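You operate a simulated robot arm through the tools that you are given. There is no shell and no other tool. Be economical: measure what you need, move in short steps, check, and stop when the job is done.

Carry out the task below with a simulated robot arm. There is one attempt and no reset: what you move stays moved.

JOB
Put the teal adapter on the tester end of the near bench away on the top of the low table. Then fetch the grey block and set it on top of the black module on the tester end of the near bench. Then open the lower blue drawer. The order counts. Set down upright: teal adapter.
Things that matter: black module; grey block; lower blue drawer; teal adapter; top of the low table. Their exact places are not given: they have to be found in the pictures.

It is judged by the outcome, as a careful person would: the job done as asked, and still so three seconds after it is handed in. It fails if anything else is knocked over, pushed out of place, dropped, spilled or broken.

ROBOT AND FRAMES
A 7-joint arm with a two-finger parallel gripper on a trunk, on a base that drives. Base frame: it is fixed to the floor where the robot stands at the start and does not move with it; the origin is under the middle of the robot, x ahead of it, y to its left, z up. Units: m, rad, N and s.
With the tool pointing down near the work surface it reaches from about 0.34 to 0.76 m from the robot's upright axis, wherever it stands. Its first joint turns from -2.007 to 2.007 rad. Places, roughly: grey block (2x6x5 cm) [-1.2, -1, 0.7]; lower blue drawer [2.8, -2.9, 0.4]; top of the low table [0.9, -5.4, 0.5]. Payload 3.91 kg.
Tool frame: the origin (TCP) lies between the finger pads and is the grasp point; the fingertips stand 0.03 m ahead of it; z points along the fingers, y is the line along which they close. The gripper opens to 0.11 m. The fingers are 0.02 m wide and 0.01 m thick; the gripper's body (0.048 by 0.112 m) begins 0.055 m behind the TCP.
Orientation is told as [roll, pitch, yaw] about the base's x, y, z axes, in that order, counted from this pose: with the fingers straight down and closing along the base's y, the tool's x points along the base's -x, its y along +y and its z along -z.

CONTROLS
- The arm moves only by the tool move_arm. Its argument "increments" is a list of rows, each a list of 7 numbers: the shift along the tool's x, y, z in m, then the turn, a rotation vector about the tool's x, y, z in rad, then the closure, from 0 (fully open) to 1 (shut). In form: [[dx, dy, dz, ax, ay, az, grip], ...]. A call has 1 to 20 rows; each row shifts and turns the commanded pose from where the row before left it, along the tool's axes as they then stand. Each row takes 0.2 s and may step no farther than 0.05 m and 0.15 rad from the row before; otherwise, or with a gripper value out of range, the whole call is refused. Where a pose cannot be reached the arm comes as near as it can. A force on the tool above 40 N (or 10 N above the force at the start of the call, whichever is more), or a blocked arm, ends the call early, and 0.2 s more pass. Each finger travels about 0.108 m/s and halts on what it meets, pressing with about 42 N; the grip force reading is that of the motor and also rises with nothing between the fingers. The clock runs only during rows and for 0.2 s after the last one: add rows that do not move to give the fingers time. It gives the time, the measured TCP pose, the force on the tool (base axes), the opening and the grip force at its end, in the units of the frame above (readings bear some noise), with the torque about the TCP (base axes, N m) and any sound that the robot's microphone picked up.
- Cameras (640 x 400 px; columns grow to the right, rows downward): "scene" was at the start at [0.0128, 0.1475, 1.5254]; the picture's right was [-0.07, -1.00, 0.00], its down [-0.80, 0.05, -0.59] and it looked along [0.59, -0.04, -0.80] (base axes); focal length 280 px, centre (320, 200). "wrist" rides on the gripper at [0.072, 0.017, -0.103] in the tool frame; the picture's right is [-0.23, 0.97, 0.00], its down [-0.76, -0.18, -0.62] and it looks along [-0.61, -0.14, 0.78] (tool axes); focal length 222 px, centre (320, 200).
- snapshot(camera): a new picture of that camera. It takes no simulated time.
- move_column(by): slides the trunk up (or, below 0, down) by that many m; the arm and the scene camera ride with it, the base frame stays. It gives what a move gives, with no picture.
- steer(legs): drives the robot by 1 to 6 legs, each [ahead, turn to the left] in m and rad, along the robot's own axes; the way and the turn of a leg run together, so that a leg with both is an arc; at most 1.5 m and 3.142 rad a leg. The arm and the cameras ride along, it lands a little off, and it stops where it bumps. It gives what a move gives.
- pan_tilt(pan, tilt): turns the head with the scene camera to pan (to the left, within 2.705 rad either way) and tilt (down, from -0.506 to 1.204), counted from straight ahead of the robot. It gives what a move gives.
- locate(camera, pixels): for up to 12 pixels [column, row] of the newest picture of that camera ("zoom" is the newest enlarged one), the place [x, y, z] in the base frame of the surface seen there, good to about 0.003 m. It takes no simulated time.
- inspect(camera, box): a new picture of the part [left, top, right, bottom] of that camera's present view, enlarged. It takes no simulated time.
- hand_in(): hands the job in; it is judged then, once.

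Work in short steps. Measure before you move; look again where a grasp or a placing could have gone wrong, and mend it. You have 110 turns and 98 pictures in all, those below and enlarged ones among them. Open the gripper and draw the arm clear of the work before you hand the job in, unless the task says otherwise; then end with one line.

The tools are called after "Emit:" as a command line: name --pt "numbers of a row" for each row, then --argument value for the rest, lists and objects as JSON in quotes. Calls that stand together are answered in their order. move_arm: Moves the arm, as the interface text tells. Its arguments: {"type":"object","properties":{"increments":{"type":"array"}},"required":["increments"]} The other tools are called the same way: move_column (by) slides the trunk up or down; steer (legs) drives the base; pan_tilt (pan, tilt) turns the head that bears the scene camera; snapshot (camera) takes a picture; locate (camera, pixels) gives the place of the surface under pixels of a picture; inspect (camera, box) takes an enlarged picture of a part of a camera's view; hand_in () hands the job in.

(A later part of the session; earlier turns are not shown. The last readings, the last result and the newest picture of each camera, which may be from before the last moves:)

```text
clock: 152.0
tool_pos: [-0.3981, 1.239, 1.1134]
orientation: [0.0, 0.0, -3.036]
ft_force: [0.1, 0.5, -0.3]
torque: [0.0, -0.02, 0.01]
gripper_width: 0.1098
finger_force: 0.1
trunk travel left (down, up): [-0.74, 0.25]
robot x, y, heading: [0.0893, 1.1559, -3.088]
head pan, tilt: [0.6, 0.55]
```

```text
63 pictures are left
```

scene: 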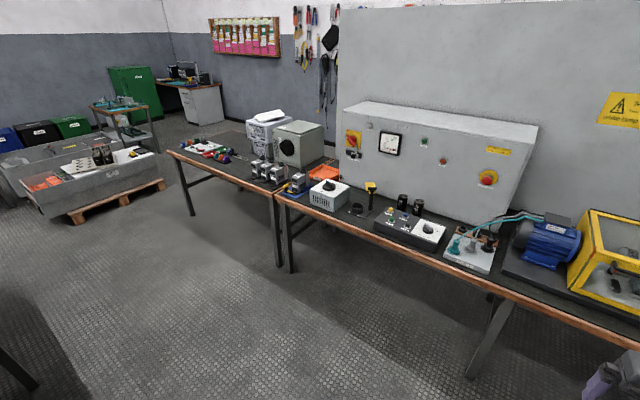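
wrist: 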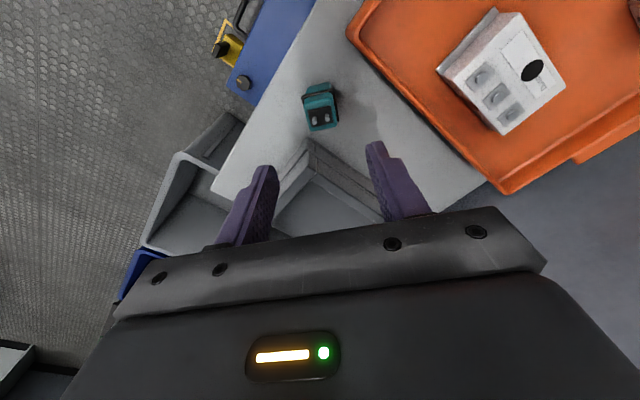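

I raise the trunk and drive to (-0.5,-0.9) facing the back bench, where the grey block should lie.

Emit:
move_column --by 0.24

Emit:
steer --legs '[[0, 1.24], [1.05, 0], [1.05, 0], [0, -1.29]]'

Emit:
pan_tilt --pan 0.35 --tilt 0.9

Emit:
snapshot --camera "scene"

Emit:
snapshot --camera "wrist"

```text
clock: 154.5
tool_pos: [-0.3968, 1.2389, 1.3529]
orientation: [0.0, 0.001, -3.036]
ft_force: [-0.3, 0.4, 1.2]
torque: [0.02, 0.03, -0.01]
gripper_width: 0.11
finger_force: 0.1
trunk travel left (down, up): [-0.98, 0.01]
robot x, y, heading: [0.0885, 1.1512, -3.084]
head pan, tilt: [0.6, 0.55]
```

```text
clock: 171.2
tool_pos: [-0.942, -0.7672, 1.3535]
orientation: [0.0, 0.0, -3.073]
ft_force: [0.2, 0.5, -0.1]
torque: [-0.01, 0.0, 0.02]
gripper_width: 0.1101
finger_force: 0.1
trunk travel left (down, up): [-0.98, 0.01]
robot x, y, heading: [-0.46, -0.8722, -3.124]
head pan, tilt: [0.6, 0.55]
```

```text
clock: 172.0
tool_pos: [-0.9419, -0.7681, 1.3534]
orientation: [0.001, 0.0, -3.072]
ft_force: [0.3, -0.3, -0.3]
torque: [0.0, -0.01, 0.02]
gripper_width: 0.1101
finger_force: 0.1
trunk travel left (down, up): [-0.98, 0.01]
robot x, y, heading: [-0.4583, -0.876, -3.126]
head pan, tilt: [0.351, 0.901]
```

```text
62 pictures are left
```

scene: 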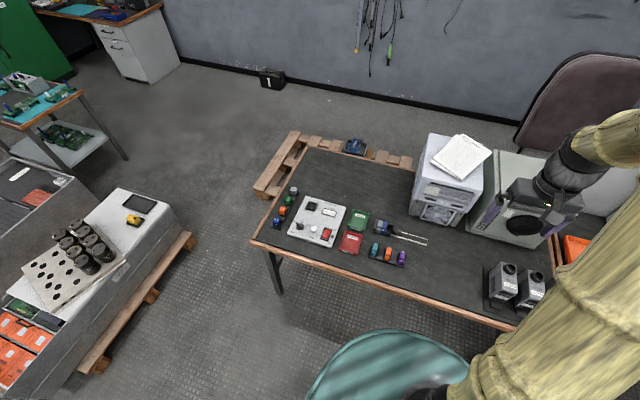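

```text
61 pictures are left
```

wrist: 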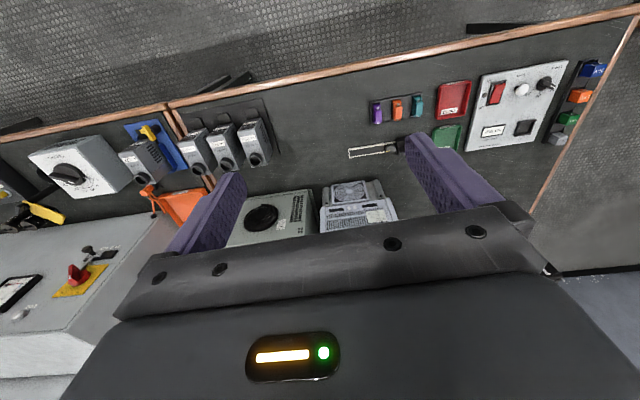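

A row of four small blocks lies at scene (276–294, 190–222), the last grey at (294,190). I measure candidates against (-1.2,-1).

Emit:
locate --camera "scene" --pixels '[[294, 190], [289, 200], [277, 222], [320, 220], [390, 230], [505, 275], [530, 285], [375, 248], [388, 252], [402, 258], [410, 238]]'

Emit:
inspect --camera "scene" --box '[255, 170, 415, 280]'

```text
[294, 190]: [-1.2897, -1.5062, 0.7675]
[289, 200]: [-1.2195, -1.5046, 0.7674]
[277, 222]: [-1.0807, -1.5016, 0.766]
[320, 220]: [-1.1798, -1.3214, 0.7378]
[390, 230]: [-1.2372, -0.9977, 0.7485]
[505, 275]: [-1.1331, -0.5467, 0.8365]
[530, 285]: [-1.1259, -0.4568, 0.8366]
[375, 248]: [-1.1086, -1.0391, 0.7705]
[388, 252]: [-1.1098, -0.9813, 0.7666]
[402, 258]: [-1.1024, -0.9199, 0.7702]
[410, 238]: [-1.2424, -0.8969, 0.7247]
```

```text
3.64 times, centred on (335, 225) of scene
```

zoom: 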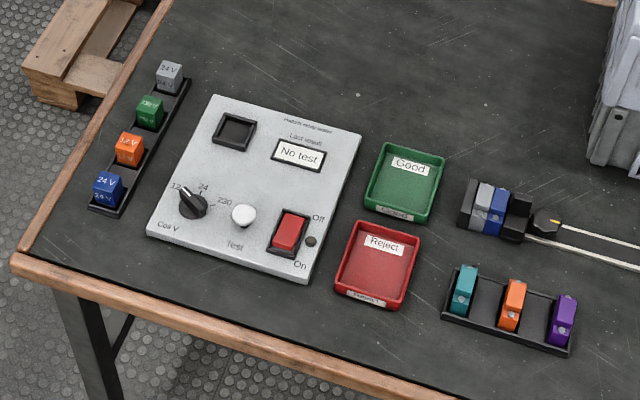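

The grey slab at zoom (483,205), next to a blue one in a kind of vice at (-1.24,-1.0), matches the given place and size. I enlarge it from both cameras.

Emit:
inspect --camera "scene" --box '[360, 205, 440, 255]'

Emit:
inspect --camera "wrist" --box '[340, 100, 440, 180]'

```text
8.00 times, centred on (400, 230) of scene
```

zoom: 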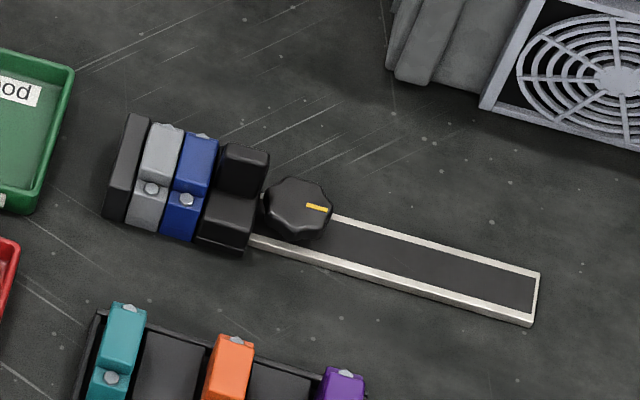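

```text
5.00 times, centred on (390, 140) of wrist
```

zoom: 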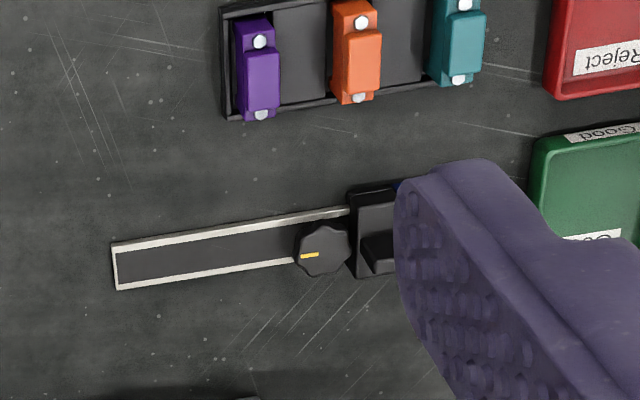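

It is a rail holder: end stop, grey block, blue block, black clamp with a knob. I go 0.12 m nearer and bring the arm over it, still high, for a close view.

Emit:
steer --legs '[[0.12, 0]]'

Emit:
move_arm --pt "-0.0288 0.0339 0 0 0 0 0" --pt "-0.0288 0.0339 0 0 0 0 0" --pt "-0.0288 0.0339 0 0 0 0 0" --pt "-0.0288 0.0339 0 0 0 0 0" --pt "-0.0288 0.0339 0 0 0 0 0" --pt "-0.0288 0.0339 0 0 0 0 0" --pt "0 0 0 0 0 0 0"

Emit:
snapshot --camera "scene"

Emit:
snapshot --camera "wrist"

```text
clock: 173.3
tool_pos: [-1.0623, -0.7695, 1.3524]
orientation: [0.0, 0.0, -3.073]
ft_force: [0.0, 0.8, -0.7]
torque: [0.05, -0.01, 0.02]
gripper_width: 0.1101
finger_force: 0.1
trunk travel left (down, up): [-0.98, 0.01]
robot x, y, heading: [-0.5778, -0.8723, -3.135]
head pan, tilt: [0.351, 0.901]
```

```text
clock: 174.9
tool_pos: [-1.2216, -0.9818, 1.3553]
orientation: [0.001, 0.0, -3.076]
ft_force: [0.1, -0.2, 0.0]
torque: [0.0, 0.06, 0.0]
gripper_width: 0.11
finger_force: 0.0
trunk travel left (down, up): [-0.98, 0.01]
robot x, y, heading: [-0.5775, -0.878, -3.132]
head pan, tilt: [0.351, 0.901]
```

```text
57 pictures are left
```

scene: 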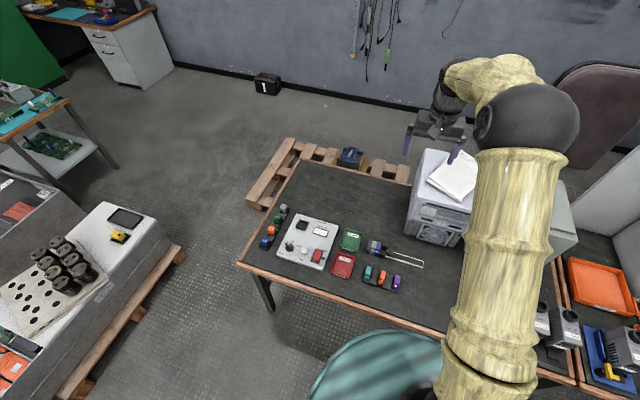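

```text
56 pictures are left
```

wrist: 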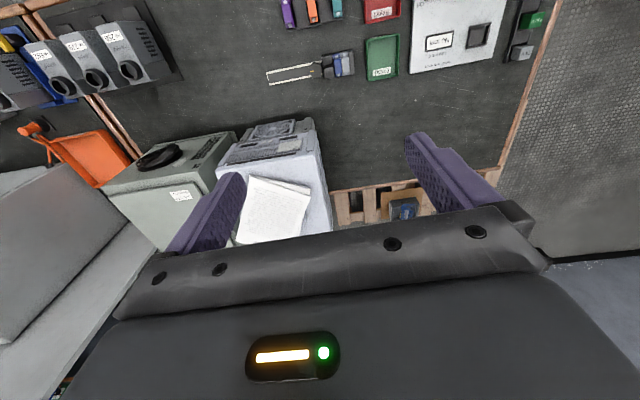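

I measure the tower box next to the holder and the blocks (wrist (345,65) region).

Emit:
locate --camera "wrist" --pixels '[[325, 160], [312, 125], [270, 185], [240, 140], [325, 68], [335, 66], [347, 63], [270, 78]]'

Emit:
inspect --camera "wrist" --box '[290, 40, 386, 100]'

```text
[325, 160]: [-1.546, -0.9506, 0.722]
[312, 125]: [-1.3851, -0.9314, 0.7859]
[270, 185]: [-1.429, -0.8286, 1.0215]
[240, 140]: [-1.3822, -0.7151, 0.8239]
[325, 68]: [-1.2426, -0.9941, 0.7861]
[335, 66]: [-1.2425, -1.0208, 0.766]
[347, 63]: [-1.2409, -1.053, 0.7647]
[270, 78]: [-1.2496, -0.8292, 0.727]
```

```text
6.67 times, centred on (338, 70) of wrist
```

zoom: 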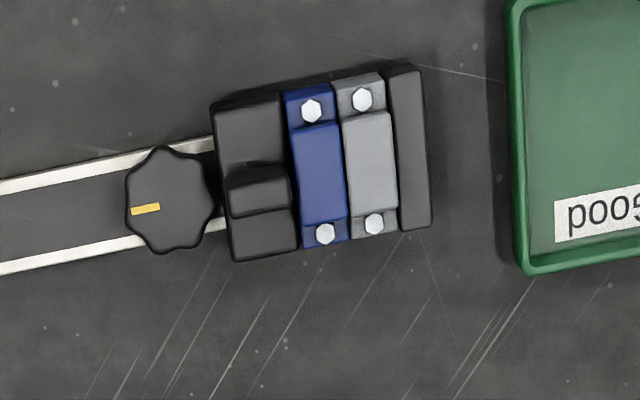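

The tower stands at x<-1.385, clear of the block. I lower the trunk 0.37 m and look closely.

Emit:
move_column --by -0.37

Emit:
move_arm --pt "0.03 0.03 0 0 0 0 0" --pt "0.02 0.03 0 0 0 0 0" --pt "0 0 0 0 0 0 0"

Emit:
snapshot --camera "wrist"

Emit:
snapshot --camera "scene"

```text
clock: 178.5
tool_pos: [-1.2228, -0.9829, 0.9838]
orientation: [0.0, 0.0, -3.072]
ft_force: [0.1, 0.4, 0.2]
torque: [0.01, -0.01, 0.02]
gripper_width: 0.1101
finger_force: 0.0
trunk travel left (down, up): [-0.61, 0.38]
robot x, y, heading: [-0.5771, -0.8737, -3.134]
head pan, tilt: [0.351, 0.901]
```

```text
clock: 179.3
tool_pos: [-1.1668, -1.039, 0.9841]
orientation: [0.0, 0.0, -3.076]
ft_force: [0.5, 0.6, -0.6]
torque: [0.0, 0.04, -0.01]
gripper_width: 0.11
finger_force: 0.0
trunk travel left (down, up): [-0.61, 0.38]
robot x, y, heading: [-0.5784, -0.8737, -3.128]
head pan, tilt: [0.351, 0.901]
```

```text
54 pictures are left
```

wrist: 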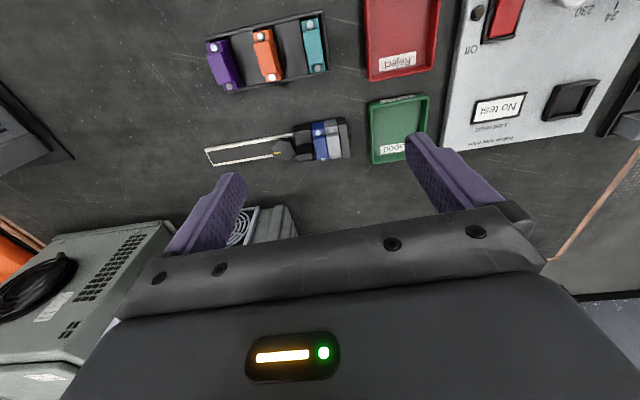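

```text
53 pictures are left
```

scene: 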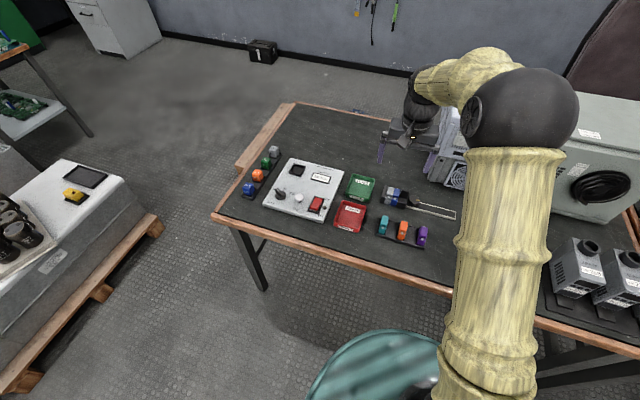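

I enlarge the holder in the wrist and scene pictures.

Emit:
inspect --camera "scene" --box '[370, 180, 466, 230]'

Emit:
inspect --camera "wrist" --box '[200, 100, 360, 190]'

Emit:
locate --camera "zoom" --pixels '[[460, 110], [500, 140], [510, 170], [488, 165], [535, 160], [560, 100], [580, 210], [400, 170], [300, 185], [340, 150], [150, 220], [520, 235]]'

```text
6.67 times, centred on (418, 205) of scene
```

zoom: 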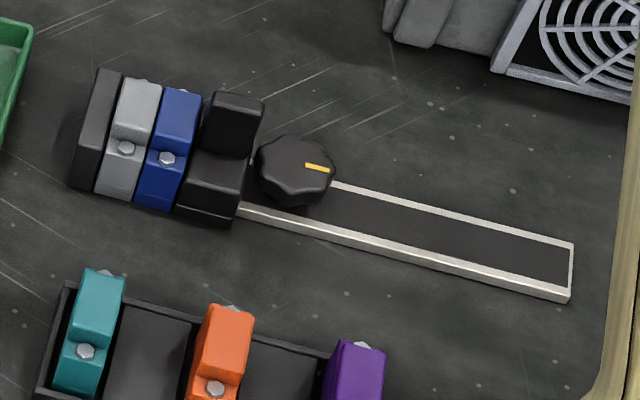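

```text
4.00 times, centred on (280, 145) of wrist
```

zoom: 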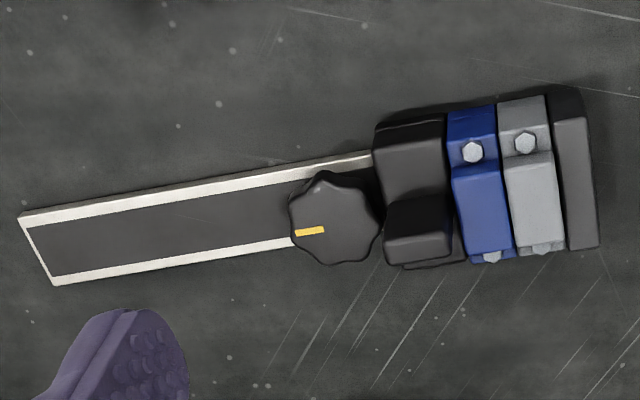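

```text
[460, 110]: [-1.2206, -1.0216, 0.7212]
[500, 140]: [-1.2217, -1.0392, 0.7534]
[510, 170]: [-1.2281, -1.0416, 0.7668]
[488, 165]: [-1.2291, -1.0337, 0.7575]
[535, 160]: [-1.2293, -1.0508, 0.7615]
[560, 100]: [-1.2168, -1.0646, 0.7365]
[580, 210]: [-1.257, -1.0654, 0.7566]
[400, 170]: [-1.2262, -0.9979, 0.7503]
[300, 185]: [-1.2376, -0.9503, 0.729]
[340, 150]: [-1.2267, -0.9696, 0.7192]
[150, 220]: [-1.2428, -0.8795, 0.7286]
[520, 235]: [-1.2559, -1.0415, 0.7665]
```

The knob sits behind a black sliding jaw that squeezes the two blocks against an end stop. I go closer to understand the clamp.

Emit:
move_arm --pt "0.02 -0.02 0.03 0 0 0 0" --pt "0.02 -0.02 0.04 0 0 0 0" --pt "0 0 0.03 0 0 0 0" --pt "0 0 0 0 0 0 0"

Emit:
inspect --camera "wrist" --box '[190, 80, 430, 230]'

```text
clock: 180.3
tool_pos: [-1.1307, -0.9968, 0.8851]
orientation: [-0.001, -0.001, -3.074]
ft_force: [0.2, 0.0, -0.3]
torque: [0.01, -0.01, 0.02]
gripper_width: 0.1102
finger_force: 0.1
trunk travel left (down, up): [-0.61, 0.38]
robot x, y, heading: [-0.5786, -0.8788, -3.122]
head pan, tilt: [0.351, 0.901]
```

```text
2.67 times, centred on (310, 155) of wrist
```

zoom: 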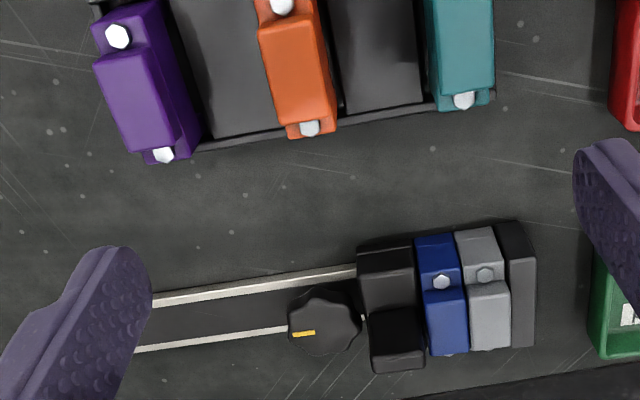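

I enlarge just the fixture.

Emit:
inspect --camera "wrist" --box '[290, 155, 402, 225]'

Emit:
locate --camera "zoom" --pixels '[[165, 240], [160, 290], [280, 210], [290, 290], [400, 245], [480, 240], [540, 240], [350, 180], [425, 165], [500, 160], [150, 180], [225, 250]]'

```text
5.71 times, centred on (346, 190) of wrist
```

zoom: 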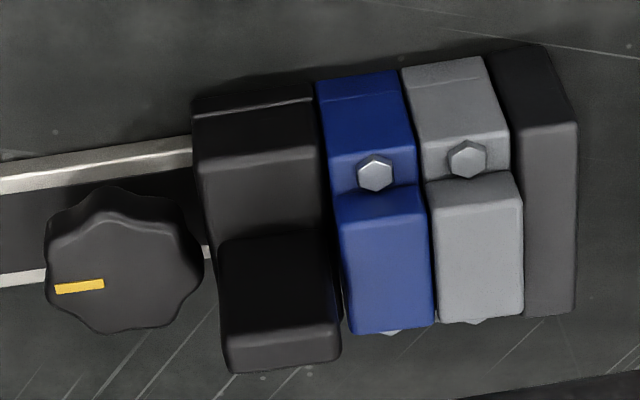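

```text
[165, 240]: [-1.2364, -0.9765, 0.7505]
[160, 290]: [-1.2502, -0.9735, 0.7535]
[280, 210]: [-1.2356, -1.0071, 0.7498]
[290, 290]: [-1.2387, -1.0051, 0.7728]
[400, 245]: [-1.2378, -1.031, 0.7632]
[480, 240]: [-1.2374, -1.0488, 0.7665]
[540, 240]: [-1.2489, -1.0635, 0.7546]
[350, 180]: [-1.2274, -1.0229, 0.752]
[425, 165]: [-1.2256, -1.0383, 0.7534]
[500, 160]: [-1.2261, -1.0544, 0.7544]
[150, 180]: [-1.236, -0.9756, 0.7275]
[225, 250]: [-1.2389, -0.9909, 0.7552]
```

I measure corresponding points on the two blocks (bolts, hump corners) to get the row's angle and exact hump extents.

Emit:
locate --camera "zoom" --pixels '[[375, 172], [468, 158], [345, 200], [412, 192], [437, 186], [512, 180], [352, 328], [428, 318], [443, 314], [518, 304], [405, 100], [482, 62]]'

Emit:
inspect --camera "scene" --box '[376, 180, 424, 216]'

Emit:
locate --camera "zoom" --pixels '[[240, 60], [300, 60], [180, 100], [330, 150], [250, 150], [200, 250], [290, 200], [350, 100], [280, 250], [400, 150]]'

```text
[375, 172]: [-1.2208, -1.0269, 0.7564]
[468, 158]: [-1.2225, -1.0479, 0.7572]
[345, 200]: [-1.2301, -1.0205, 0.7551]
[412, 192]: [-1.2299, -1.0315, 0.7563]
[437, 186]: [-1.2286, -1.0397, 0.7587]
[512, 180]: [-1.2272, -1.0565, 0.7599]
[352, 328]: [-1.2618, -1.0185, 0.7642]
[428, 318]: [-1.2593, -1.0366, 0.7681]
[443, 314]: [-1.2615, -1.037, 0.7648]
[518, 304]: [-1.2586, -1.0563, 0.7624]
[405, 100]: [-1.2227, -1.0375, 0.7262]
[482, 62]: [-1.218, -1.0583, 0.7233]
```

```text
11.11 times, centred on (400, 198) of scene
```

zoom: 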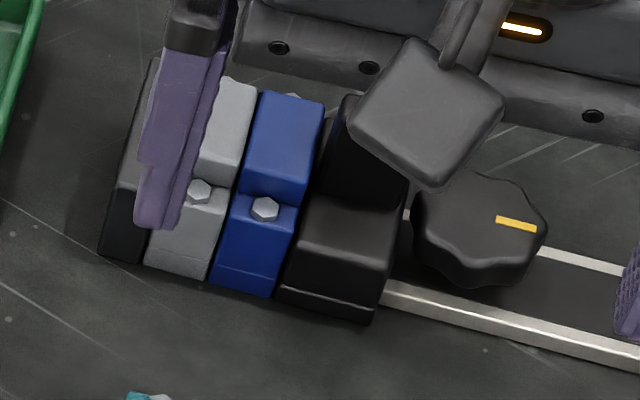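

```text
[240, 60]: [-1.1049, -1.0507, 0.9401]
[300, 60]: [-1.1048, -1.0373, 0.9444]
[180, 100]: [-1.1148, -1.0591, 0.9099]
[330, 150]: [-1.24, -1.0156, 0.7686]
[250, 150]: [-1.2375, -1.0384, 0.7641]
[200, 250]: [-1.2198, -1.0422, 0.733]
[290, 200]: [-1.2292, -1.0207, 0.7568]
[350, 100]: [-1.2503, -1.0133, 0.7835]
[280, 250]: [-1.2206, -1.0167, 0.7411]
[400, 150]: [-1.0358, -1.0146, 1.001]
```

The row runs along y within ~0.03 rad. The grey hump: x −1.2285…−1.263, y −1.037…−1.0575, top z 0.767; the end stop is lower (0.755). I'll grip the hump lengthwise, offset towards the lower end stop so as not to touch the blue; first rise, move over and turn the wrist 94°.

Emit:
move_arm --pt "0 0 -0.05 0 0 0 0" --pt "-0.0295 0.0115 -0.02 0 0 0 0" --pt "-0.0295 0.0115 0 0 0 0 0" --pt "-0.0295 0.0115 0 0 0 0 0" --pt "-0.0295 0.0115 0 0 0 0 0" --pt "0 0 0 0 0 0.149 0" --pt "0 0 0 0 0 0.149 0" --pt "0 0 0 0 0 0.149 0" --pt "0 0 0 0 0 0.149 0" --pt "0 0 0 0 0 0.149 0" --pt "0 0 0 0 0 0.149 0" --pt "0 0 0 0 0 0.149 0" --pt "0 0 0 0 0 0.149 0" --pt "0 0 0 0 0 0.149 0" --pt "0 0 0 0 0 0.149 0" --pt "0 0 0 0 0 0.149 0" --pt "0 0 0 0 0 0 0"

Emit:
snapshot --camera "wrist"

```text
clock: 183.9
tool_pos: [-1.2446, -1.0514, 0.9543]
orientation: [0.0, 0.001, 1.565]
ft_force: [-0.6, -0.9, -0.8]
torque: [0.01, 0.01, -0.03]
gripper_width: 0.1101
finger_force: 0.1
trunk travel left (down, up): [-0.61, 0.38]
robot x, y, heading: [-0.5722, -0.8748, -3.128]
head pan, tilt: [0.351, 0.901]
```

```text
47 pictures are left
```

wrist: 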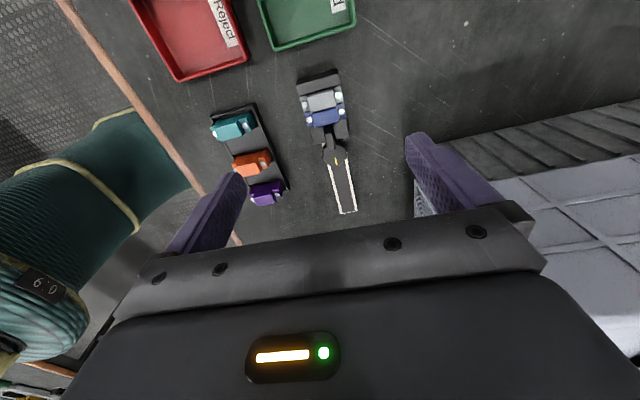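

Good view. I enlarge it and measure the row from this side.

Emit:
inspect --camera "wrist" --box '[280, 60, 376, 130]'

Emit:
locate --camera "zoom" --pixels '[[210, 150], [400, 120], [225, 190], [385, 160], [225, 275], [405, 240], [275, 210], [360, 190], [265, 270], [390, 250], [310, 235], [330, 280]]'

```text
5.71 times, centred on (328, 95) of wrist
```

zoom: 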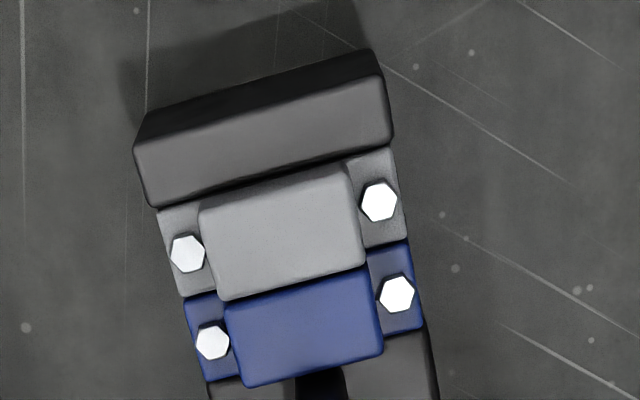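

```text
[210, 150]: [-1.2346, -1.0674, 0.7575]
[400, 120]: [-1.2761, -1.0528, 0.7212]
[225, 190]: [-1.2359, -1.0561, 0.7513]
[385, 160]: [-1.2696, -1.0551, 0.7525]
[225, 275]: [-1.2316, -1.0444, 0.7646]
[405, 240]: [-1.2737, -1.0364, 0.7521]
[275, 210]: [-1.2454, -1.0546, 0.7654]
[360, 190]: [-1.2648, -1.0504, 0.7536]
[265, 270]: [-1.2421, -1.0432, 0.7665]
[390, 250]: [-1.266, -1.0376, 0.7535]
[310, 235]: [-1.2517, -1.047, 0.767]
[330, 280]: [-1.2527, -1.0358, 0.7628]
```

Aligned. I descend to TCP z 0.79 (tips just above the bolts) and check.

Emit:
move_arm --pt "0 0.002 0.04 0 0 0 0.2" --pt "0 0 0.04 0 0 0 0.4" --pt "0 0 0.04 0 0 0 0.45" --pt "0 0 0.03 0 0 0 0.45" --pt "0 0 0.014 0 0 0 0.45" --pt "0 0 0 0 0 0 0.45"

Emit:
inspect --camera "wrist" --box '[230, 70, 410, 220]'

Emit:
inspect --camera "scene" --box '[360, 165, 440, 225]'

```text
clock: 185.3
tool_pos: [-1.2456, -1.0517, 0.789]
orientation: [0.001, -0.001, 1.569]
ft_force: [0.2, 0.5, 0.0]
torque: [0.0, 0.0, 0.02]
gripper_width: 0.0604
finger_force: 0.1
trunk travel left (down, up): [-0.61, 0.38]
robot x, y, heading: [-0.5795, -0.8766, -3.13]
head pan, tilt: [0.351, 0.901]
```

```text
2.67 times, centred on (320, 145) of wrist
```

zoom: 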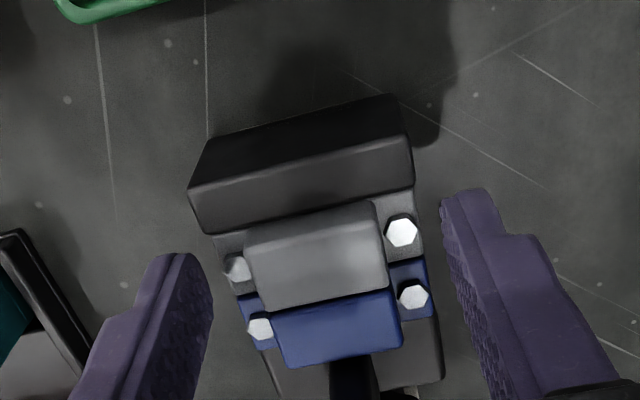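

```text
6.67 times, centred on (400, 195) of scene
```

zoom: 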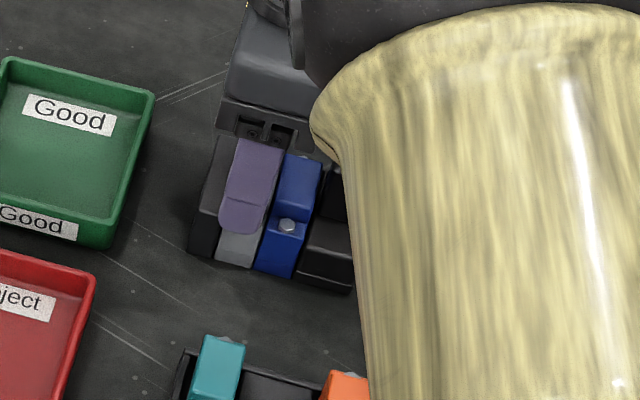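

The fingers flank the grey hump only. I close and test-lift 4 mm.

Emit:
move_arm --pt "0 0 0 0 0 0 0.7" --pt "0 0 0 0 0 0 1" --pt "0 0 0 0 0 0 1" --pt "0 0 0 0 0 0 1"

Emit:
move_arm --pt "0 0 -0.002 0 0 0 1" --pt "0 0 -0.002 0 0 0 1" --pt "0 0 0 0 0 0 1"

Emit:
inspect --camera "wrist" --box '[230, 70, 410, 220]'

```text
clock: 186.3
tool_pos: [-1.2462, -1.0501, 0.7899]
orientation: [0.0, 0.001, 1.569]
ft_force: [0.2, -0.7, 0.1]
torque: [-0.01, 0.02, -0.02]
gripper_width: 0.0326
finger_force: 42.0
trunk travel left (down, up): [-0.61, 0.38]
robot x, y, heading: [-0.581, -0.8781, -3.13]
head pan, tilt: [0.351, 0.901]
```

```text
clock: 187.1
tool_pos: [-1.2464, -1.0498, 0.7941]
orientation: [0.002, -0.001, 1.568]
ft_force: [-0.6, 0.3, -0.1]
torque: [0.0, 0.01, 0.03]
gripper_width: 0.0327
finger_force: 41.9
trunk travel left (down, up): [-0.61, 0.38]
robot x, y, heading: [-0.5777, -0.8732, -3.129]
head pan, tilt: [0.351, 0.901]
```

```text
2.67 times, centred on (320, 145) of wrist
```

zoom: 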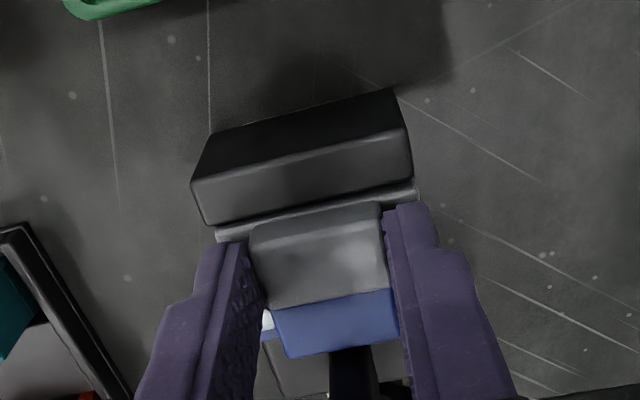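

No resisting force; lifting a further 12 mm slowly to see whether the block alone comes.

Emit:
move_arm --pt "0 0 -0.004 0 0 0 1" --pt "0 0 -0.004 0 0 0 1" --pt "0 0 -0.004 0 0 0 1" --pt "0 0 0 0 0 0 1"

Emit:
inspect --camera "wrist" --box '[230, 70, 410, 220]'

```text
clock: 188.1
tool_pos: [-1.2473, -1.0507, 0.8055]
orientation: [-0.001, 0.001, 1.57]
ft_force: [-0.8, 1.6, 0.1]
torque: [0.11, -0.01, 0.01]
gripper_width: 0.0328
finger_force: 41.7
trunk travel left (down, up): [-0.61, 0.38]
robot x, y, heading: [-0.576, -0.8713, -3.127]
head pan, tilt: [0.351, 0.901]
```

```text
2.67 times, centred on (320, 145) of wrist
```

zoom: 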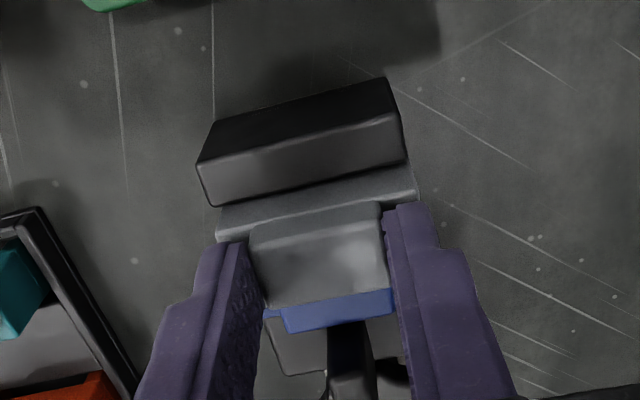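

The grey comes out alone; the blue stays. I continue slowly up to clear the row.

Emit:
move_arm --pt "0 0 -0.006 0 0 0 1" --pt "0 0 -0.006 0 0 0 1" --pt "0 0 -0.006 0 0 0 1" --pt "0 0 -0.006 0 0 0 1" --pt "0 0 -0.006 0 0 0 1" --pt "0 0 -0.006 0 0 0 1" --pt "0 0 0 0 0 0 1"

Emit:
inspect --camera "wrist" --box '[230, 70, 410, 220]'

```text
clock: 189.7
tool_pos: [-1.247, -1.0518, 0.8422]
orientation: [0.001, 0.0, 1.568]
ft_force: [-0.7, 1.0, 0.1]
torque: [0.0, 0.01, -0.04]
gripper_width: 0.0325
finger_force: 41.6
trunk travel left (down, up): [-0.61, 0.38]
robot x, y, heading: [-0.5761, -0.8748, -3.138]
head pan, tilt: [0.351, 0.901]
```

```text
2.67 times, centred on (320, 145) of wrist
```

zoom: 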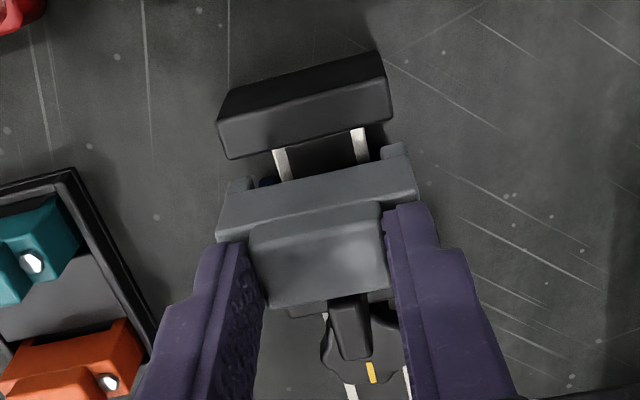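

The block is free with its rail slot visible; the blue, jaw and stop are undisturbed. I raise, retract and check the held block.

Emit:
move_column --by 0.36

Emit:
move_arm --pt "-0.014 -0.036 -0.02 0 0 0 1" --pt "-0.014 -0.036 -0.02 0 0 0 1" --pt "-0.014 -0.036 -0.02 0 0 0 1" --pt "-0.014 -0.036 -0.02 0 0 0 1" --pt "-0.014 -0.036 -0.02 0 0 0 1" --pt "0 0 0 0 0 0 1"

Emit:
snapshot --camera "scene"

Emit:
inspect --camera "wrist" --box '[230, 70, 410, 220]'

```text
clock: 193.2
tool_pos: [-1.2466, -1.0506, 1.2021]
orientation: [0.0, 0.0, 1.569]
ft_force: [-0.4, 0.1, -0.2]
torque: [0.0, 0.0, 0.0]
gripper_width: 0.0326
finger_force: 42.3
trunk travel left (down, up): [-0.97, 0.02]
robot x, y, heading: [-0.5774, -0.8749, -3.131]
head pan, tilt: [0.351, 0.901]
```

```text
clock: 194.6
tool_pos: [-1.0691, -0.9804, 1.3017]
orientation: [-0.003, -0.001, 1.57]
ft_force: [-1.2, -0.5, -0.4]
torque: [0.04, -0.05, -0.02]
gripper_width: 0.0325
finger_force: 41.7
trunk travel left (down, up): [-0.97, 0.02]
robot x, y, heading: [-0.5766, -0.8746, -3.132]
head pan, tilt: [0.351, 0.901]
```

```text
40 pictures are left
```

scene: 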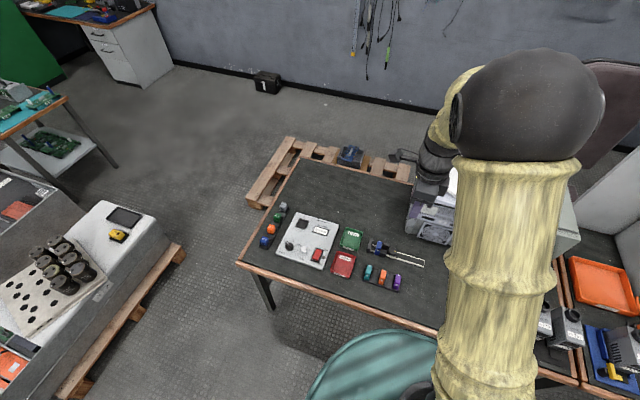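

```text
2.67 times, centred on (320, 145) of wrist
```

zoom: 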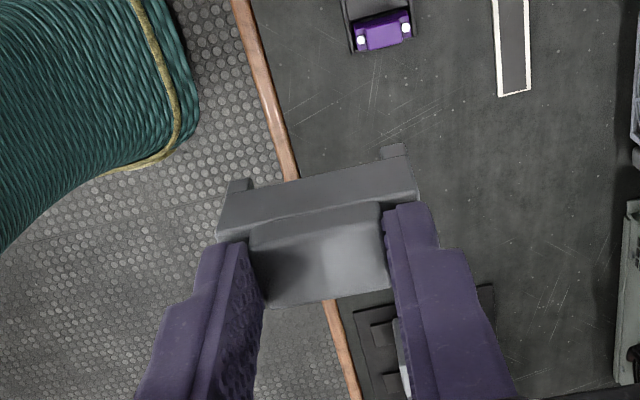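

The block is held straight, with two small feet at its ends. I drive back to the near bench, in front of the module.

Emit:
steer --legs '[[-0.3, 0], [0, -1.845], [1.06, 0], [0, -1.306]]'

Emit:
pan_tilt --pan 0.0 --tilt 0.95

Emit:
snapshot --camera "scene"

```text
clock: 209.3
tool_pos: [0.4802, 0.2599, 1.3013]
orientation: [-0.001, 0.0, -1.574]
ft_force: [-0.1, 0.4, 0.0]
torque: [-0.02, 0.0, 0.01]
gripper_width: 0.0325
finger_force: 42.4
trunk travel left (down, up): [-0.97, 0.02]
robot x, y, heading: [-0.0108, 0.1591, 0.007]
head pan, tilt: [0.351, 0.901]
```

```text
clock: 210.1
tool_pos: [0.4813, 0.2601, 1.3025]
orientation: [0.002, 0.0, -1.573]
ft_force: [1.1, 0.1, -0.5]
torque: [-0.01, 0.01, 0.01]
gripper_width: 0.0328
finger_force: 41.8
trunk travel left (down, up): [-0.97, 0.02]
robot x, y, heading: [-0.013, 0.1543, 0.018]
head pan, tilt: [0.0, 0.949]
```

```text
38 pictures are left
```

scene: 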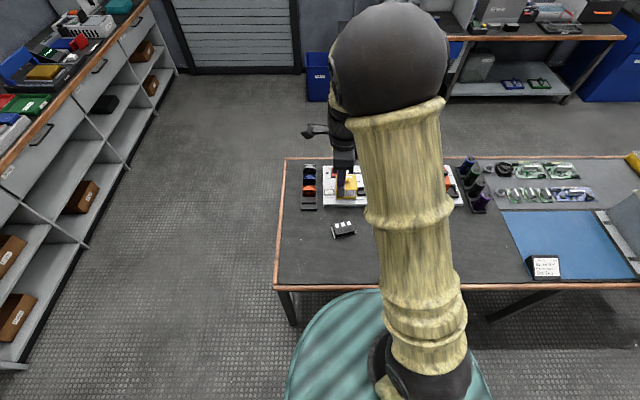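

The module is at (343,229). I lower the trunk 0.3 m for nearer views, and turn the wrist back 90° so the block's length lies along y.

Emit:
move_column --by -0.3

Emit:
move_arm --pt "0 0 0 0 0 -0.149 1" --pt "0 0 0 0 0 -0.149 1" --pt "0 0 0 0 0 -0.149 1" --pt "0 0 0 0 0 -0.149 1" --pt "0 0 0 0 0 -0.149 1" --pt "0 0 0 0 0 -0.149 1" --pt "0 0 0 0 0 -0.149 1" --pt "0 0 0 0 0 -0.149 1" --pt "0 0 0 0 0 -0.149 1" --pt "0 0 0 0 0 -0.149 1" --pt "0 0 0 0 0 0 1"

Emit:
snapshot --camera "wrist"

Emit:
inspect --camera "scene" --box '[305, 160, 401, 240]'

```text
clock: 213.1
tool_pos: [0.4801, 0.2595, 1.002]
orientation: [0.001, 0.0, -1.571]
ft_force: [0.1, -0.3, -0.8]
torque: [0.0, -0.01, 0.0]
gripper_width: 0.0326
finger_force: 41.3
trunk travel left (down, up): [-0.67, 0.32]
robot x, y, heading: [-0.0054, 0.1546, 0.011]
head pan, tilt: [0.0, 0.949]
```

```text
clock: 215.5
tool_pos: [0.4809, 0.2611, 1.0024]
orientation: [0.001, 0.0, -0.081]
ft_force: [-0.1, -0.1, 0.8]
torque: [0.0, 0.0, 0.0]
gripper_width: 0.0329
finger_force: 41.4
trunk travel left (down, up): [-0.67, 0.32]
robot x, y, heading: [-0.0098, 0.1577, 0.01]
head pan, tilt: [0.0, 0.949]
```

```text
37 pictures are left
```

wrist: 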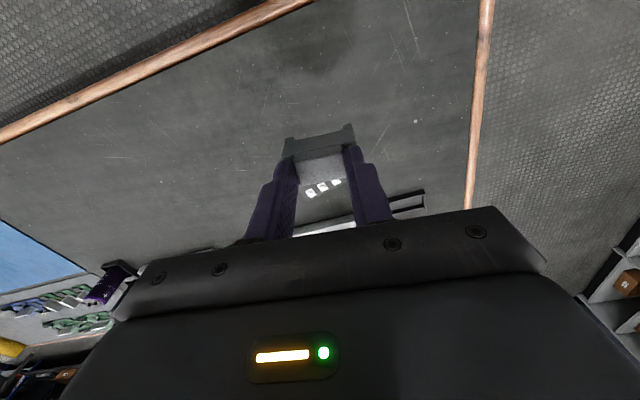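

```text
5.00 times, centred on (353, 200) of scene
```

zoom: 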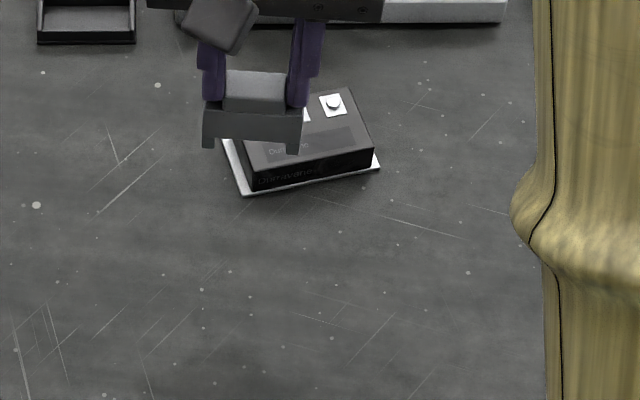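

The held block hides the module; I move it aside to +y and measure the module's top.

Emit:
move_arm --pt "0.02 0.045 0 0 0 0 1" --pt "0.02 0.045 0 0 0 0 1" --pt "0 0 0 0 0 0 1"

Emit:
inspect --camera "scene" --box '[335, 170, 391, 210]'

Emit:
locate --camera "zoom" --pixels '[[320, 200], [250, 200], [400, 200], [320, 150], [320, 100], [320, 250], [250, 250], [400, 150], [250, 150], [400, 250]]'

```text
clock: 216.3
tool_pos: [0.4472, 0.3531, 1.0032]
orientation: [0.0, 0.0, -0.084]
ft_force: [0.6, -0.6, 0.0]
torque: [0.01, 0.0, 0.03]
gripper_width: 0.0329
finger_force: 42.1
trunk travel left (down, up): [-0.67, 0.32]
robot x, y, heading: [-0.0128, 0.1533, 0.008]
head pan, tilt: [0.0, 0.949]
```

```text
10.00 times, centred on (363, 190) of scene
```

zoom: 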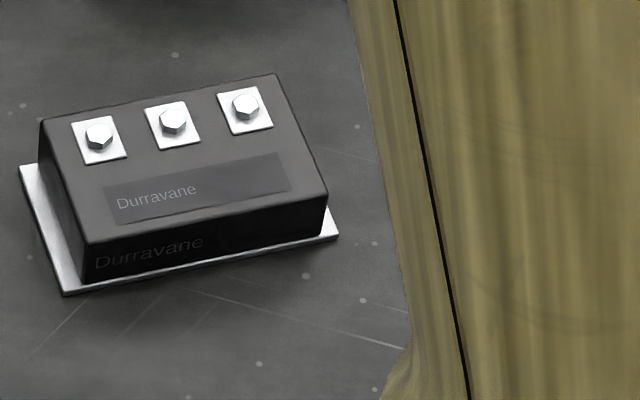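

```text
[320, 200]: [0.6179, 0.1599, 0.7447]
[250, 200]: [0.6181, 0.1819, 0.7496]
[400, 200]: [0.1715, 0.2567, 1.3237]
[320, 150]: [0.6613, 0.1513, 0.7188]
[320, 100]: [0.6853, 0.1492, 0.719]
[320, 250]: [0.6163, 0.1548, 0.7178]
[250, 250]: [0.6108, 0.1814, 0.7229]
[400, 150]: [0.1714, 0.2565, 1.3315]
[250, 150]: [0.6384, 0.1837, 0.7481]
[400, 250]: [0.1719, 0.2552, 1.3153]
```

I measure the module's top corners, bolts and pads.

Emit:
locate --camera "zoom" --pixels '[[92, 240], [322, 190], [46, 126], [272, 79], [98, 135], [172, 118], [245, 103], [104, 162], [178, 146], [250, 129], [190, 190], [205, 225]]'

```text
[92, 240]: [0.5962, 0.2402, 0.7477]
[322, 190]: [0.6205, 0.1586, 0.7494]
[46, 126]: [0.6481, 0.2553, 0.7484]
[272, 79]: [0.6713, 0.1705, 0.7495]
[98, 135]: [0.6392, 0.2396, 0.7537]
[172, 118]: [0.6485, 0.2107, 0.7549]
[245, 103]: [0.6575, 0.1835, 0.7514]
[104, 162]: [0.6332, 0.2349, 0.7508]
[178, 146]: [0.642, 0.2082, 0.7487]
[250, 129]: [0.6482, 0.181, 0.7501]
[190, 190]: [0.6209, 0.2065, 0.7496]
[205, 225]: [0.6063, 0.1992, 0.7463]
```

Module top: z≈0.749, yaw ≈0.278, 8.5×5.3 cm, with a free flat strip of ~3.4 cm beside the bolt pads. I'll set the block (2 cm thick) along that strip, centre (0.6257,0.2043); TCP target (0.622,0.203), yaw 0.278.

Emit:
move_arm --pt "0 0 0 0 0 -0.1203 1" --pt "0 0 0 0 0 -0.1203 1" --pt "0 0 0 0 0 -0.1203 1" --pt "-0.02534 -0.03838 0 0 0 0 1" --pt "-0.02534 -0.03838 0 0 0 0 1" --pt "-0.02534 -0.03838 0 0 0 0 1" --pt "-0.02534 -0.03838 0 0 0 0 1" --pt "-0.02534 -0.03838 0 0 0 0 1" --pt "0 0 0.04 0 0 0 1" --pt "0 0 0.04 0 0 0 1" --pt "0 0 0.03 0 0 0 1" --pt "0 0 0 0 0 0 1"

Emit:
inspect --camera "scene" --box '[335, 150, 415, 210]'

Emit:
inspect --camera "wrist" --box '[230, 70, 410, 220]'

```text
clock: 218.9
tool_pos: [0.6231, 0.2032, 0.8922]
orientation: [-0.002, 0.001, 0.28]
ft_force: [0.6, -0.2, -0.5]
torque: [-0.04, -0.03, -0.01]
gripper_width: 0.0328
finger_force: 41.7
trunk travel left (down, up): [-0.67, 0.32]
robot x, y, heading: [-0.0106, 0.1535, 0.008]
head pan, tilt: [0.0, 0.949]
```

```text
6.67 times, centred on (375, 180) of scene
```

zoom: 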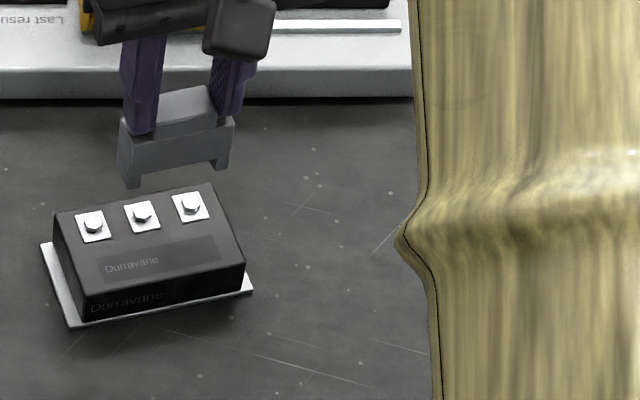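

```text
2.67 times, centred on (320, 145) of wrist
```

zoom: 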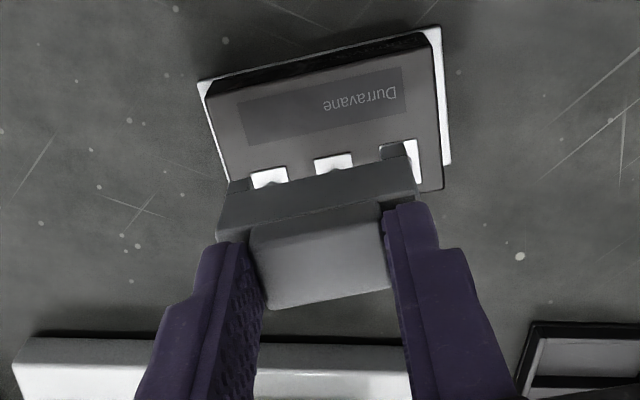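

Before lowering I measure the held block (feet and faces) relative to the TCP.

Emit:
locate --camera "zoom" --pixels '[[238, 184], [392, 150], [225, 205], [408, 175], [320, 190], [320, 215], [320, 250], [222, 230], [410, 190], [330, 285]]'

Emit:
inspect --camera "scene" --box '[340, 150, 390, 190]'

Emit:
locate --camera "zoom" --pixels '[[180, 235], [340, 190], [170, 180], [350, 150], [200, 245], [365, 198]]'

```text
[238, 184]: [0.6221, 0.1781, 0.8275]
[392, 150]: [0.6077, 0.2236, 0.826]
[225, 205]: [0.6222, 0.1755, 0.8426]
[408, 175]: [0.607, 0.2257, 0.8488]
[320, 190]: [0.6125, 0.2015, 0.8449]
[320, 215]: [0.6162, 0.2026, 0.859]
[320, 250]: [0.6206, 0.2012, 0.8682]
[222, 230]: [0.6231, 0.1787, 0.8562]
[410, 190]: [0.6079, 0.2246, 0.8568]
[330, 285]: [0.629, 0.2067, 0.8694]
```

```text
10.00 times, centred on (365, 170) of scene
```

zoom: 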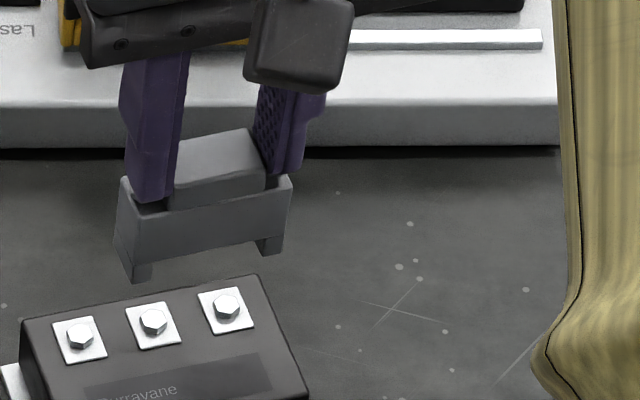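

```text
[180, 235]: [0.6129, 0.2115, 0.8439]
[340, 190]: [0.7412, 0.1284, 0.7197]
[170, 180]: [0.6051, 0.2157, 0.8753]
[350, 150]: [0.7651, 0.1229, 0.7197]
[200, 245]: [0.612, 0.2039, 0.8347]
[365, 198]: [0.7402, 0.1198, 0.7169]
```

The block spans the strip well (6–26 mm of a 34 mm strip, centred lengthwise). I shift 1.5 mm forward and lower to just above contact (TCP 0.823).

Emit:
move_arm --pt "-0.0015 0 0.03 0 0 0 1" --pt "0 0 0.025 0 0 0 1" --pt "0 0 0.014 0 0 0 1" --pt "0 0 0 0 0 0 1"

Emit:
move_arm --pt "0 0 0.0015 0 0 0 1" --pt "0 0 0 0 0 0 1"

Emit:
inspect --camera "scene" --box '[335, 150, 399, 210]'

```text
clock: 219.9
tool_pos: [0.6242, 0.2043, 0.8217]
orientation: [0.0, 0.0, 0.278]
ft_force: [-0.1, 0.0, -0.8]
torque: [-0.02, -0.01, -0.02]
gripper_width: 0.0326
finger_force: 42.2
trunk travel left (down, up): [-0.67, 0.32]
robot x, y, heading: [-0.0083, 0.1541, 0.011]
head pan, tilt: [0.0, 0.949]
```

```text
clock: 220.5
tool_pos: [0.6248, 0.2037, 0.8209]
orientation: [0.0, -0.001, 0.28]
ft_force: [1.2, -0.2, -1.1]
torque: [-0.01, -0.01, -0.01]
gripper_width: 0.0325
finger_force: 42.5
trunk travel left (down, up): [-0.67, 0.32]
robot x, y, heading: [-0.0097, 0.1551, 0.006]
head pan, tilt: [0.0, 0.949]
```

```text
6.67 times, centred on (367, 180) of scene
```

zoom: 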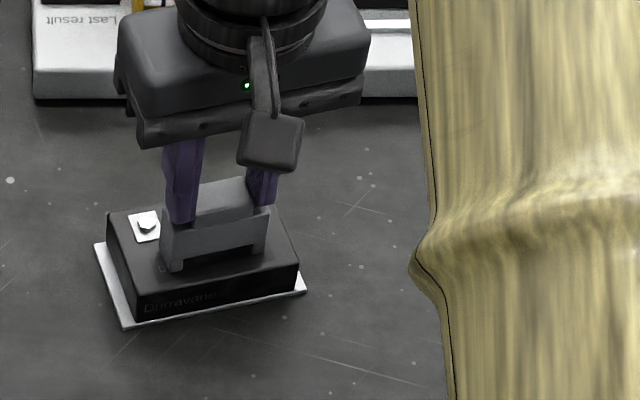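

It hovers just above the strip. I step down by 1 mm until contact.

Emit:
move_arm --pt "0 0 0.001 0 0 0 1" --pt "0 0 0.001 0 0 0 1" --pt "0 0 0 0 0 0 1"

Emit:
move_arm --pt "0 0 0.001 0 0 0 1" --pt "0 0 0 0 0 0 1"

```text
clock: 221.3
tool_pos: [0.6244, 0.2037, 0.8193]
orientation: [0.0, 0.0, 0.281]
ft_force: [-0.2, 0.1, -0.2]
torque: [0.0, 0.01, -0.01]
gripper_width: 0.0329
finger_force: 42.0
trunk travel left (down, up): [-0.67, 0.32]
robot x, y, heading: [-0.01, 0.1575, 0.009]
head pan, tilt: [0.0, 0.949]
```

```text
clock: 221.9
tool_pos: [0.6244, 0.2039, 0.8194]
orientation: [-0.001, -0.003, 0.279]
ft_force: [-0.1, 0.1, 7.1]
torque: [0.07, 0.06, 0.04]
gripper_width: 0.0328
finger_force: 41.9
trunk travel left (down, up): [-0.67, 0.32]
robot x, y, heading: [-0.0118, 0.1551, 0.014]
head pan, tilt: [0.0, 0.949]
```

Contact at 7 N. I open gently to 0.055 and rise.

Emit:
move_arm --pt "0 0 -0.0005 0 0 0 1" --pt "0 0 0 0 0 0 0.68" --pt "0 0 0 0 0 0 0.5" --pt "0 0 0 0 0 0 0.5" --pt "0 0 -0.02 0 0 0 0.5" --pt "0 0 -0.04 0 0 0 0.5" --pt "0 0 -0.05 0 0 0 0.3" --pt "0 0 -0.05 0 0 0 0" --pt "0 0 0 0 0 0 0"

Emit:
inspect --camera "wrist" --box '[230, 0, 410, 150]'

Emit:
inspect --camera "scene" --box '[335, 150, 399, 210]'

```text
clock: 223.9
tool_pos: [0.6242, 0.2031, 0.9804]
orientation: [-0.001, 0.001, 0.278]
ft_force: [0.1, 0.1, -1.0]
torque: [-0.02, 0.01, -0.03]
gripper_width: 0.1102
finger_force: 0.0
trunk travel left (down, up): [-0.67, 0.32]
robot x, y, heading: [-0.0071, 0.1557, 0.012]
head pan, tilt: [0.0, 0.949]
```

```text
2.67 times, centred on (320, 75) of wrist
```

zoom: 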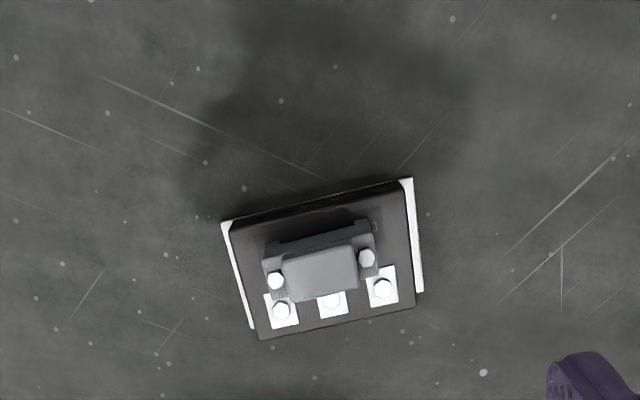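

```text
6.67 times, centred on (367, 180) of scene
```

zoom: 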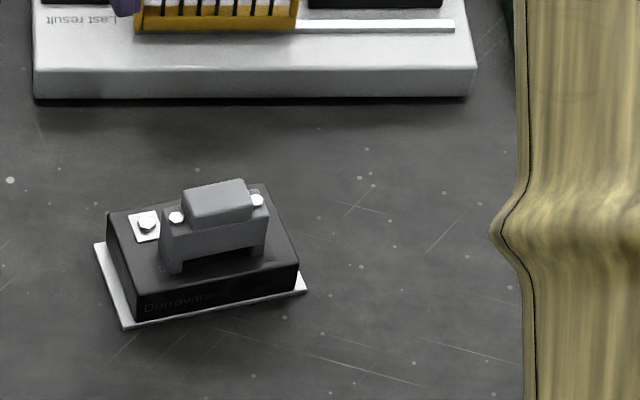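

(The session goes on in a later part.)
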